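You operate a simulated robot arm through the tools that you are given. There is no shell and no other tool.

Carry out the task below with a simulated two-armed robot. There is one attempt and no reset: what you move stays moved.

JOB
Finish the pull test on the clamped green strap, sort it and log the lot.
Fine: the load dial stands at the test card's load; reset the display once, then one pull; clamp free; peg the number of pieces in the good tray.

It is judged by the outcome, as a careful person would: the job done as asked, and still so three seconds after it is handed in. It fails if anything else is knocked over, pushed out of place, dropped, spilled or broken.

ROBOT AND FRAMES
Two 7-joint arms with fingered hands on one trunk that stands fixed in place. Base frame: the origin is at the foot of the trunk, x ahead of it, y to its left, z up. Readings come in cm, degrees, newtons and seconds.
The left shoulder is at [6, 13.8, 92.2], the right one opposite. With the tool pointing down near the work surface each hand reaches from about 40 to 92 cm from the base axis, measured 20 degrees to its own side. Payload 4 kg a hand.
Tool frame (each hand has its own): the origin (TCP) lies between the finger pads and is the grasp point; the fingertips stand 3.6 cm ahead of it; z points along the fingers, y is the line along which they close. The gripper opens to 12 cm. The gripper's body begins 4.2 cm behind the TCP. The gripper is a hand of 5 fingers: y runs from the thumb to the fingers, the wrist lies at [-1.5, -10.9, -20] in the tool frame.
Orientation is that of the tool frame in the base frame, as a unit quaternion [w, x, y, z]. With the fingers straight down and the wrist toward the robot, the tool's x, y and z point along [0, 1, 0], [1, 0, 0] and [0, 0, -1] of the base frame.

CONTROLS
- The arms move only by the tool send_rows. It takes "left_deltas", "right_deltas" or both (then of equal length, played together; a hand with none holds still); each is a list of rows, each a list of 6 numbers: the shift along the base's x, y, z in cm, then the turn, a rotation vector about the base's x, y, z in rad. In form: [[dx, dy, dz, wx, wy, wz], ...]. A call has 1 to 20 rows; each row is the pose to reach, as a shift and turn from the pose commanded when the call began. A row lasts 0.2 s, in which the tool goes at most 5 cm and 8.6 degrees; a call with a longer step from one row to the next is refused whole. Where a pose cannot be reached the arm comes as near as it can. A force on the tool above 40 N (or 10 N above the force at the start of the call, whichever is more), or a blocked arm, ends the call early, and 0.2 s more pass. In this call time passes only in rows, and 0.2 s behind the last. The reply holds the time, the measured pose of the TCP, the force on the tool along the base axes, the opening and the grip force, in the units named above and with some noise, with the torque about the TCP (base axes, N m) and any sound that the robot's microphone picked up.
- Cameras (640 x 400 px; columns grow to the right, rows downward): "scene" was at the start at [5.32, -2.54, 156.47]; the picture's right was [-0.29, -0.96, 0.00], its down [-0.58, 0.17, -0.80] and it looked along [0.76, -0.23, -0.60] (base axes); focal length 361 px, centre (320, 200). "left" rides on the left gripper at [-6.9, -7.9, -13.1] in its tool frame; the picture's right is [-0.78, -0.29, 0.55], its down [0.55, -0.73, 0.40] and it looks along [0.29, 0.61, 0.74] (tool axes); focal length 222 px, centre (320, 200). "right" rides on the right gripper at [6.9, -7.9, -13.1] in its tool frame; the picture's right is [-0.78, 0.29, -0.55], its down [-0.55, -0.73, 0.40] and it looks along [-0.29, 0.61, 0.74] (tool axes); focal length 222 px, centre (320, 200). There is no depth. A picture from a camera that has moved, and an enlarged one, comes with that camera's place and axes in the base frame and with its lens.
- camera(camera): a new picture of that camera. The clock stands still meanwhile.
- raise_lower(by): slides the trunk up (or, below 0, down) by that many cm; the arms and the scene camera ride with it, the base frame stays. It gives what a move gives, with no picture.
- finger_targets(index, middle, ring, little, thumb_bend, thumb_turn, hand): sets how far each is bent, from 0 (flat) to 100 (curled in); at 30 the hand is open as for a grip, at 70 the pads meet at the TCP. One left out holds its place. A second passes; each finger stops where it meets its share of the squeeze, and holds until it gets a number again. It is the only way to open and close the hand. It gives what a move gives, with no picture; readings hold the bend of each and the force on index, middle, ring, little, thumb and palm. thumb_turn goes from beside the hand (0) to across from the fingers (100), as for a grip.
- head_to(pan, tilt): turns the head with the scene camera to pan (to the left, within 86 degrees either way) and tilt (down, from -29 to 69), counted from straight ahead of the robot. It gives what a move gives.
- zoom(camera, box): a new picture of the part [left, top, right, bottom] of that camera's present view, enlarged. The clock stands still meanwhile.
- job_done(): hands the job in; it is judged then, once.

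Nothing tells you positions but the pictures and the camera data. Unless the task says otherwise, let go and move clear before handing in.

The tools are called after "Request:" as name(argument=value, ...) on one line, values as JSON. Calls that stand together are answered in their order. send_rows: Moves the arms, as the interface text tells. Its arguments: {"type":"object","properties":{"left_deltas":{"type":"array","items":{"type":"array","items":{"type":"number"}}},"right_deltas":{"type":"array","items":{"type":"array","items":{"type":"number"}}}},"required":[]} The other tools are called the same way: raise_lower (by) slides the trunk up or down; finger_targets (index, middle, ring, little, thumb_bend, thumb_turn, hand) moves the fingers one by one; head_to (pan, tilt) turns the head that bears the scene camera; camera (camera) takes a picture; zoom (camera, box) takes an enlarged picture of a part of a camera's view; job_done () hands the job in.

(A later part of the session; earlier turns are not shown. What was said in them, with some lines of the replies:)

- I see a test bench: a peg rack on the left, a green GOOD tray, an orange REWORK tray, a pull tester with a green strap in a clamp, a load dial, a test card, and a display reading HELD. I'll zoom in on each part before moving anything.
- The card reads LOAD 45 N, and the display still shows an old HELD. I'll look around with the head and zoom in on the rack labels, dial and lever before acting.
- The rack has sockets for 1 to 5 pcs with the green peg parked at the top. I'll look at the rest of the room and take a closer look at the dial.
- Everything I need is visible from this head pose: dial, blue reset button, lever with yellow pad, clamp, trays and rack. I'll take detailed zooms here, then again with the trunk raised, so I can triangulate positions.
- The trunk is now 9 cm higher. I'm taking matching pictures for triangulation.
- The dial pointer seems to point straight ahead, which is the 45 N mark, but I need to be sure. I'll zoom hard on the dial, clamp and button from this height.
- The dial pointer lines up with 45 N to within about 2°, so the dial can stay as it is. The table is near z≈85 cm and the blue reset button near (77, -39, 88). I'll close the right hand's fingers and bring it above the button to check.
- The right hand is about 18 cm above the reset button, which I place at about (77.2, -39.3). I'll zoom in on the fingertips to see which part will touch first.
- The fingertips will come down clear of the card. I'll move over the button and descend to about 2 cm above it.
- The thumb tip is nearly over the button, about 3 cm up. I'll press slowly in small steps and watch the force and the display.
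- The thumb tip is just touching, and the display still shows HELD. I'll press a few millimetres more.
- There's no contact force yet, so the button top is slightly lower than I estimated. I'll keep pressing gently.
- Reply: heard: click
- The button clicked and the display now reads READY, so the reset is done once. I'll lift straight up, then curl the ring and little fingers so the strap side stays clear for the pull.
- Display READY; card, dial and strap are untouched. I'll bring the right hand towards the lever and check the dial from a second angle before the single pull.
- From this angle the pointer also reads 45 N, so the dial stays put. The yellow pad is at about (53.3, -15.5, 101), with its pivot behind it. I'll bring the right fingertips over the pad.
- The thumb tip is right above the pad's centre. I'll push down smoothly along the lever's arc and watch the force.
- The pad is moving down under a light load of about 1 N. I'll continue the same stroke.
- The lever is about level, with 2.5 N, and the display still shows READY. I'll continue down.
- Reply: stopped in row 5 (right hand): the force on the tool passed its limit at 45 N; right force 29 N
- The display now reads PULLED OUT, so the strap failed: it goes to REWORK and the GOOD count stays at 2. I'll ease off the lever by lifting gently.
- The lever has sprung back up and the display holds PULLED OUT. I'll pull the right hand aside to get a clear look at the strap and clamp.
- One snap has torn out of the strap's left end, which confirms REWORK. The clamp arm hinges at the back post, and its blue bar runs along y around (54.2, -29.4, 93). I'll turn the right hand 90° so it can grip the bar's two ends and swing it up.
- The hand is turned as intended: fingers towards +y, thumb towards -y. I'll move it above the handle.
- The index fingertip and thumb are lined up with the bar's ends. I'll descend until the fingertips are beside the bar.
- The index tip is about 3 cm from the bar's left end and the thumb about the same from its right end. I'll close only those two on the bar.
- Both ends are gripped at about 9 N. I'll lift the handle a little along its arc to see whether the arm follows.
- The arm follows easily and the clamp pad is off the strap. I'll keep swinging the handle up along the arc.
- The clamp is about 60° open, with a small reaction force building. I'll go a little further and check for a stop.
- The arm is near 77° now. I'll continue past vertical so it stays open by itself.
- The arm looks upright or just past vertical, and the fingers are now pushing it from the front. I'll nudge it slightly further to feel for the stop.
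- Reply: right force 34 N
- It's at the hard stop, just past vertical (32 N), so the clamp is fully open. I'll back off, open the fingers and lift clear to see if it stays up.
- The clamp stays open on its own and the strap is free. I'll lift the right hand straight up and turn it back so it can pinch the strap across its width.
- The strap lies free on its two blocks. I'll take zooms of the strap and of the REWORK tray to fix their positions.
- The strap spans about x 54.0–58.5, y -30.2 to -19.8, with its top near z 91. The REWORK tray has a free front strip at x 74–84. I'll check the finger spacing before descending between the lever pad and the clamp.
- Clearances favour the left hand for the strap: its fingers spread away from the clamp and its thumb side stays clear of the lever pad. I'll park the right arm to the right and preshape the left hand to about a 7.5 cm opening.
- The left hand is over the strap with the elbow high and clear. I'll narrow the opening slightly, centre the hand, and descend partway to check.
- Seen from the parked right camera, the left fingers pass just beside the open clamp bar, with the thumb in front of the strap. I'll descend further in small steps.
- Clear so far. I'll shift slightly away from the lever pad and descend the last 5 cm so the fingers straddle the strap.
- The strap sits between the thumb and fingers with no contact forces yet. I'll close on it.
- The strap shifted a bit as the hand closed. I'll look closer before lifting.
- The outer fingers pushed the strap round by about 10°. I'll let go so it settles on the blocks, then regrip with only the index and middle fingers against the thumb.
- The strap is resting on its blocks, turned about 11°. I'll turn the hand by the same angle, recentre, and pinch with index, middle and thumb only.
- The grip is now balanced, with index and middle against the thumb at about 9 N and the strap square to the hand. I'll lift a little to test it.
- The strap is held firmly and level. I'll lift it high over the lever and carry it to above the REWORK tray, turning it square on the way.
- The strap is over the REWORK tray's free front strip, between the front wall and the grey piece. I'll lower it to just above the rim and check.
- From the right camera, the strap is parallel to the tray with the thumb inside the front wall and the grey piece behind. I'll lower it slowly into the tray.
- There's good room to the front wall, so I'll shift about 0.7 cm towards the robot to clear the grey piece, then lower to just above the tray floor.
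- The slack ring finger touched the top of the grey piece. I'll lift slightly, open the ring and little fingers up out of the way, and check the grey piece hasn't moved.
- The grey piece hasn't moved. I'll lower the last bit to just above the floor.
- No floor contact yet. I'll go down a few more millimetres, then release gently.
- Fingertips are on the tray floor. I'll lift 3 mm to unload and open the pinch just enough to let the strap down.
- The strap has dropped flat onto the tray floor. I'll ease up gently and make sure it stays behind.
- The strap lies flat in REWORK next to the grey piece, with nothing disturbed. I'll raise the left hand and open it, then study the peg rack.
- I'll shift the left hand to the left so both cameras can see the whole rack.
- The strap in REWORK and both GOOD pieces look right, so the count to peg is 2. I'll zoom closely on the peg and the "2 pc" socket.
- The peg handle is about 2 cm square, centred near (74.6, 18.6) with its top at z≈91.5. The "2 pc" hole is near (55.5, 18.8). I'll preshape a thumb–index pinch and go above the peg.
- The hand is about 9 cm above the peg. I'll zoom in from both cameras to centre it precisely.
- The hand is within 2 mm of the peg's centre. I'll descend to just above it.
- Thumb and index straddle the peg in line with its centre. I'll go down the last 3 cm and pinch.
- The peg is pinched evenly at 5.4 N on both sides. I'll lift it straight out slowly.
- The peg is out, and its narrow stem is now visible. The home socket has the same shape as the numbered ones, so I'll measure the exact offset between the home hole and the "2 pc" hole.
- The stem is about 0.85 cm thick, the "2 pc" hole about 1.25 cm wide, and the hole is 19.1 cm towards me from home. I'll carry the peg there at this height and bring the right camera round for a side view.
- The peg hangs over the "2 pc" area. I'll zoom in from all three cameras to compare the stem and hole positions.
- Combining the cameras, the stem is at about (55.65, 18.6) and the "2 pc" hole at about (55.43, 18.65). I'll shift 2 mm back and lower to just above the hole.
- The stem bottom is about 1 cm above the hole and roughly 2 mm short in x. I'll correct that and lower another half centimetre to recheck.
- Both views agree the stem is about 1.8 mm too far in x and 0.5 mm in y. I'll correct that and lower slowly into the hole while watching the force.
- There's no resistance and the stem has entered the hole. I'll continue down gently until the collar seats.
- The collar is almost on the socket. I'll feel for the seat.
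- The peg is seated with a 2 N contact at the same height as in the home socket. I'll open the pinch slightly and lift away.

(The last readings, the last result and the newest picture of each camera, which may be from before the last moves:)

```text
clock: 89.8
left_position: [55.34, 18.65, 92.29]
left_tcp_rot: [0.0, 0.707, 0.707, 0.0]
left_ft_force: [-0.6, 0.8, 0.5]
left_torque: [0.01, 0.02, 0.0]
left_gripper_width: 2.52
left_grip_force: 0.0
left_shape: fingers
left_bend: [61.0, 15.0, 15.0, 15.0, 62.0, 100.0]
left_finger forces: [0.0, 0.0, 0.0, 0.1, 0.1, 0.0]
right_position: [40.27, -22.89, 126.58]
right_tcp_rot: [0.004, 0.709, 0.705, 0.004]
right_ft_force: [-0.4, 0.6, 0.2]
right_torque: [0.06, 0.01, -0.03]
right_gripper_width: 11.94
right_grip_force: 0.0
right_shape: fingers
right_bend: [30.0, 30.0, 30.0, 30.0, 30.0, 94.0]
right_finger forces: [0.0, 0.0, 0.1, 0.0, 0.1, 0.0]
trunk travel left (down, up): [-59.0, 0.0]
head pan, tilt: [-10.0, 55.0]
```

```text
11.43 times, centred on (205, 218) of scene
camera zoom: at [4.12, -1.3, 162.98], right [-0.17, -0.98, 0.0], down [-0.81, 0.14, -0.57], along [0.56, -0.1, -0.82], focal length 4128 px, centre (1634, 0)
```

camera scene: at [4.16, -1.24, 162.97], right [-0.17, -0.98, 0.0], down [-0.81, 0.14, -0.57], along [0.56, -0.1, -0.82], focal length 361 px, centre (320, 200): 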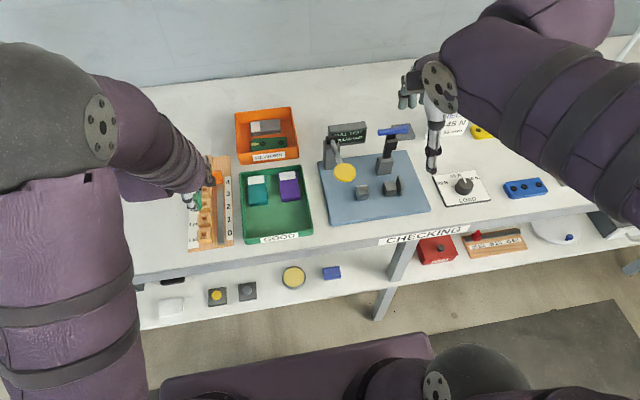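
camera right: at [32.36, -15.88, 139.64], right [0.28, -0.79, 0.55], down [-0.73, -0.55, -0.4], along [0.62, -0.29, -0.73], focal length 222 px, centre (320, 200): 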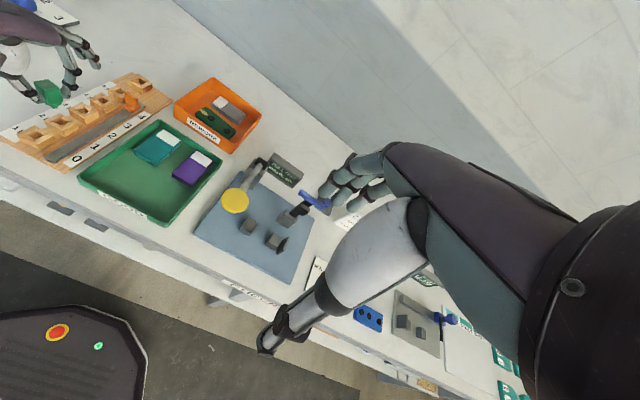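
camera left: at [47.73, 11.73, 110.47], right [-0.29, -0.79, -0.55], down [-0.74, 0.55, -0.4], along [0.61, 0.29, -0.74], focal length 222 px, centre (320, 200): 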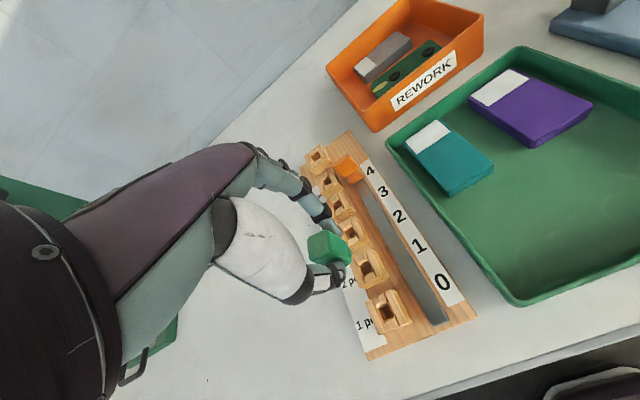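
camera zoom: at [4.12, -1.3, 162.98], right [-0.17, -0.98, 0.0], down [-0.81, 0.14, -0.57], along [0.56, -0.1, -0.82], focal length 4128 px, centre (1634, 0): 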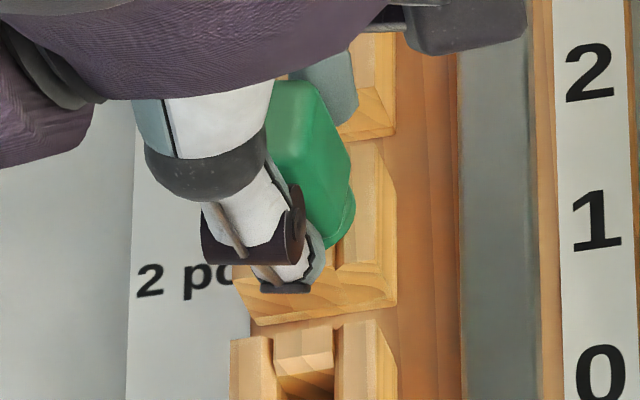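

The peg stands upright in "2 pc". I'll lift the hand slowly so I don't drag it.

Request:
send_rows(left_deltas=[[0, 0, 0.3, 0, 0, 0], [0, 0, 0.7, 0, 0, 0]])

Request:
finger_targets(hand="left", index=56, thumb_bend=57)

Request:
send_rows(left_deltas=[[0, 0, 0.6, 0, 0, 0], [0, 0, 1.5, 0, 0, 0], [0, 0, 2.8, 0, 0, 0], [0, 0, 4.5, 0, 0, 0], [0, 0, 7, 0, 0, 0], [0, 0, 10.5, 0, 0, 0], [0, 0, 14.5, 0, 0, 0], [0, 0, 18, 0, 0, 0]])

Request:
camera(camera="scene")

Request:
zoom(camera="right", box=[10, 70, 130, 150])

Request:
camera(camera="left")

```text
clock: 90.4
left_position: [55.38, 18.53, 92.93]
left_tcp_rot: [0.0, 0.708, 0.707, 0.0]
left_ft_force: [-0.2, -0.7, 0.2]
left_torque: [-0.02, -0.01, -0.02]
left_gripper_width: 2.54
left_grip_force: 0.0
left_shape: fingers
left_bend: [61.0, 15.0, 15.0, 15.0, 62.0, 100.0]
left_finger forces: [0.0, 0.0, 0.0, 0.0, 0.0, 0.0]
right_position: [40.28, -22.93, 126.69]
right_tcp_rot: [0.004, 0.709, 0.705, 0.003]
right_ft_force: [-0.2, -0.4, 0.0]
right_torque: [0.03, -0.01, 0.02]
right_gripper_width: 11.93
right_grip_force: 0.0
right_shape: fingers
right_bend: [30.0, 30.0, 30.0, 30.0, 30.0, 94.0]
right_finger forces: [0.0, 0.0, 0.1, 0.0, 0.0, 0.0]
trunk travel left (down, up): [-59.0, 0.0]
head pan, tilt: [-10.0, 55.0]
```

```text
clock: 91.4
left_position: [55.42, 18.57, 92.95]
left_tcp_rot: [0.0, 0.708, 0.707, 0.0]
left_ft_force: [1.1, -0.2, 0.2]
left_torque: [-0.01, 0.0, -0.03]
left_gripper_width: 4.08
left_grip_force: 0.1
left_shape: fingers
left_bend: [56.0, 15.0, 15.0, 15.0, 56.0, 100.0]
left_finger forces: [0.0, 0.1, 0.0, 0.0, 0.1, 0.1]
right_position: [40.41, -22.88, 126.6]
right_tcp_rot: [0.005, 0.709, 0.705, 0.003]
right_ft_force: [0.3, -0.2, 0.1]
right_torque: [0.0, -0.03, -0.01]
right_gripper_width: 11.94
right_grip_force: 0.0
right_shape: fingers
right_bend: [30.0, 30.0, 30.0, 30.0, 30.0, 94.0]
right_finger forces: [0.0, 0.0, 0.0, 0.0, 0.0, 0.1]
trunk travel left (down, up): [-59.0, 0.0]
head pan, tilt: [-10.0, 55.0]
```

```text
clock: 93.2
left_position: [55.39, 18.61, 111.16]
left_tcp_rot: [0.0, 0.707, 0.707, 0.0]
left_ft_force: [0.2, 0.2, -0.2]
left_torque: [-0.01, -0.02, 0.03]
left_gripper_width: 4.13
left_grip_force: 0.1
left_shape: fingers
left_bend: [56.0, 15.0, 15.0, 15.0, 56.0, 100.0]
left_finger forces: [0.0, 0.0, 0.1, 0.0, 0.0, 0.1]
right_position: [40.23, -22.77, 126.71]
right_tcp_rot: [0.005, 0.709, 0.705, 0.003]
right_ft_force: [1.3, 0.6, -0.5]
right_torque: [0.01, 0.02, 0.0]
right_gripper_width: 11.91
right_grip_force: 0.0
right_shape: fingers
right_bend: [30.0, 30.0, 30.0, 30.0, 30.0, 94.0]
right_finger forces: [0.0, 0.0, 0.1, 0.0, 0.0, 0.0]
trunk travel left (down, up): [-59.0, 0.0]
head pan, tilt: [-10.0, 55.0]
```

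```text
taken
camera scene: at [4.05, -1.32, 162.97], right [-0.17, -0.98, 0.0], down [-0.81, 0.14, -0.57], along [0.57, -0.1, -0.82], focal length 361 px, centre (320, 200)
```

scene: 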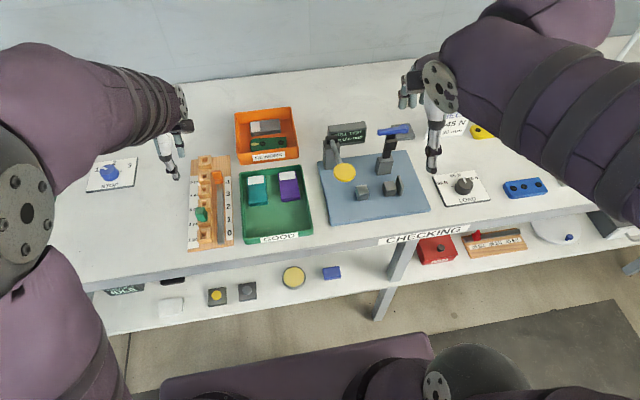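

```text
5.00 times, centred on (70, 110) of right
camera zoom: at [32.28, -15.98, 139.68], right [0.28, -0.79, 0.55], down [-0.73, -0.55, -0.4], along [0.62, -0.29, -0.73], focal length 1111 px, centre (1570, 650)
```

zoom: 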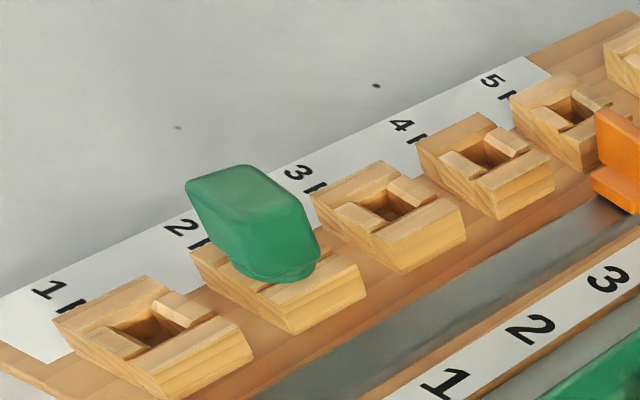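

```text
taken
camera left: at [47.4, 11.67, 124.13], right [-0.29, -0.79, -0.55], down [-0.74, 0.55, -0.4], along [0.61, 0.29, -0.74], focal length 222 px, centre (320, 200)
```

left: 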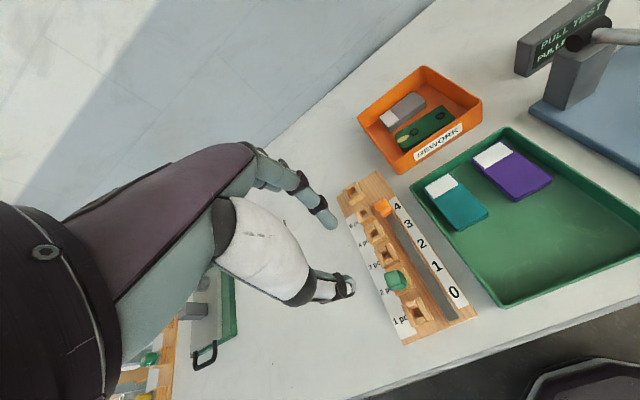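

The peg stands upright in "2 pc" and both hands are free. I'll move the arms clear and do a last check of every station.

Request:
send_rows(left_deltas=[[-1, -1, 3, 0, 0, 0], [-2, -2, 7, 0, 0, 0], [-3, -4, 11, 0, 0, 0], [-3.5, -6, 15, 0, 0, 0], [-3.5, -7.5, 18, 0, 0, 0]], right_deltas=[[0, -3, 0.5, 0, 0, 0], [1, -6, 1, 0, 0, 0], [2, -9, 1.5, 0, 0, 0], [3, -12, 2, 0, 0, 0], [3, -14, 2.5, 0, 0, 0]])

Request:
camera(camera="scene")

Request:
zoom(camera="scene", box=[310, 110, 440, 230])

Request:
zoom(camera="scene", box=[180, 95, 320, 255])

Request:
zoom(camera="scene", box=[380, 90, 560, 215])

```text
clock: 94.4
left_position: [51.85, 11.0, 129.2]
left_tcp_rot: [0.0, 0.707, 0.707, 0.001]
left_ft_force: [0.4, 0.5, -0.2]
left_torque: [0.0, -0.02, -0.02]
left_gripper_width: 4.12
left_grip_force: 0.1
left_shape: fingers
left_bend: [56.0, 15.0, 15.0, 15.0, 56.0, 100.0]
left_finger forces: [0.0, 0.0, 0.0, 0.0, 0.0, 0.1]
right_position: [43.31, -37.01, 129.07]
right_tcp_rot: [0.004, 0.708, 0.706, 0.002]
right_ft_force: [-0.8, 0.5, 0.2]
right_torque: [0.04, -0.01, -0.06]
right_gripper_width: 11.93
right_grip_force: 0.0
right_shape: fingers
right_bend: [30.0, 30.0, 30.0, 30.0, 30.0, 94.0]
right_finger forces: [0.0, 0.1, 0.1, 0.0, 0.0, 0.0]
trunk travel left (down, up): [-59.0, 0.0]
head pan, tilt: [-10.0, 55.0]
```

```text
taken
camera scene: at [4.04, -1.38, 162.97], right [-0.17, -0.98, 0.0], down [-0.81, 0.14, -0.57], along [0.57, -0.1, -0.82], focal length 361 px, centre (320, 200)
```

scene: 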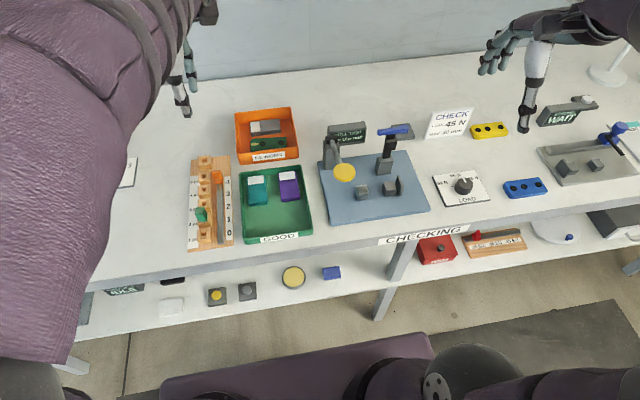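

```text
3.33 times, centred on (375, 170) of scene
camera zoom: at [4.04, -1.38, 162.97], right [-0.17, -0.98, 0.0], down [-0.81, 0.14, -0.57], along [0.57, -0.1, -0.82], focal length 1204 px, centre (137, 300)
```

zoom: 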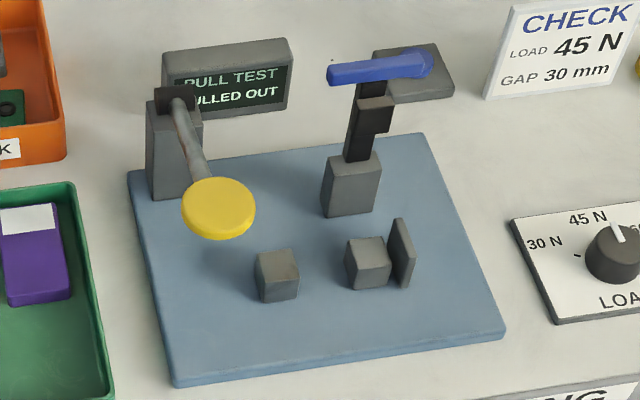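

```text
2.50 times, centred on (250, 175) of scene
camera zoom: at [4.04, -1.38, 162.97], right [-0.17, -0.98, 0.0], down [-0.81, 0.14, -0.57], along [0.57, -0.1, -0.82], focal length 903 px, centre (495, 262)
```

zoom: 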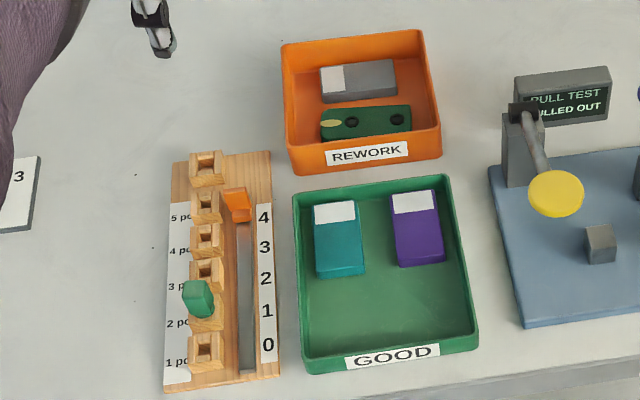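

```text
3.20 times, centred on (470, 152) of scene
camera zoom: at [4.04, -1.38, 162.97], right [-0.17, -0.98, 0.0], down [-0.81, 0.14, -0.57], along [0.57, -0.1, -0.82], focal length 1156 px, centre (-160, 352)
```

zoom: 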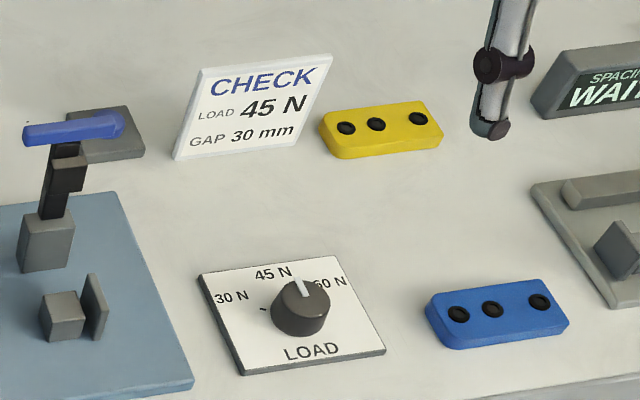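

Final check: the dial is at 45 N, the display reads PULLED OUT after one reset and one pull, and the clamp is open and empty. The torn strap lies flat in REWORK, the GOOD tray holds two pieces, and the peg is seated in "2 pc". Both hands are clear, so I'm handing in.

Request:
job_done()

```text
The job is handed in.
```

The pull test is finished and handed in. The green strap failed, so I sorted it to REWORK and logged the lot as 2 good pieces.

- **Load dial:** it already stood at 45 N, matching the test card, so I left it alone.
- **Pull test:** I reset the display once (READY), then made one pull. It read PULLED OUT, and the left snap had torn out of the strap.
- **Clamp:** it is open and empty, and stays open on its own.
- **Sorting:** the strap lies flat in the REWORK tray beside the grey piece. While I was placing it, a finger pressed briefly on the grey piece, but the piece did not move.
- **Log:** the GOOD tray still holds two pieces, and the green peg is seated upright in the "2 pc" socket.

The hands are clear of the bench. Nothing else looked moved or knocked over in the final pictures.
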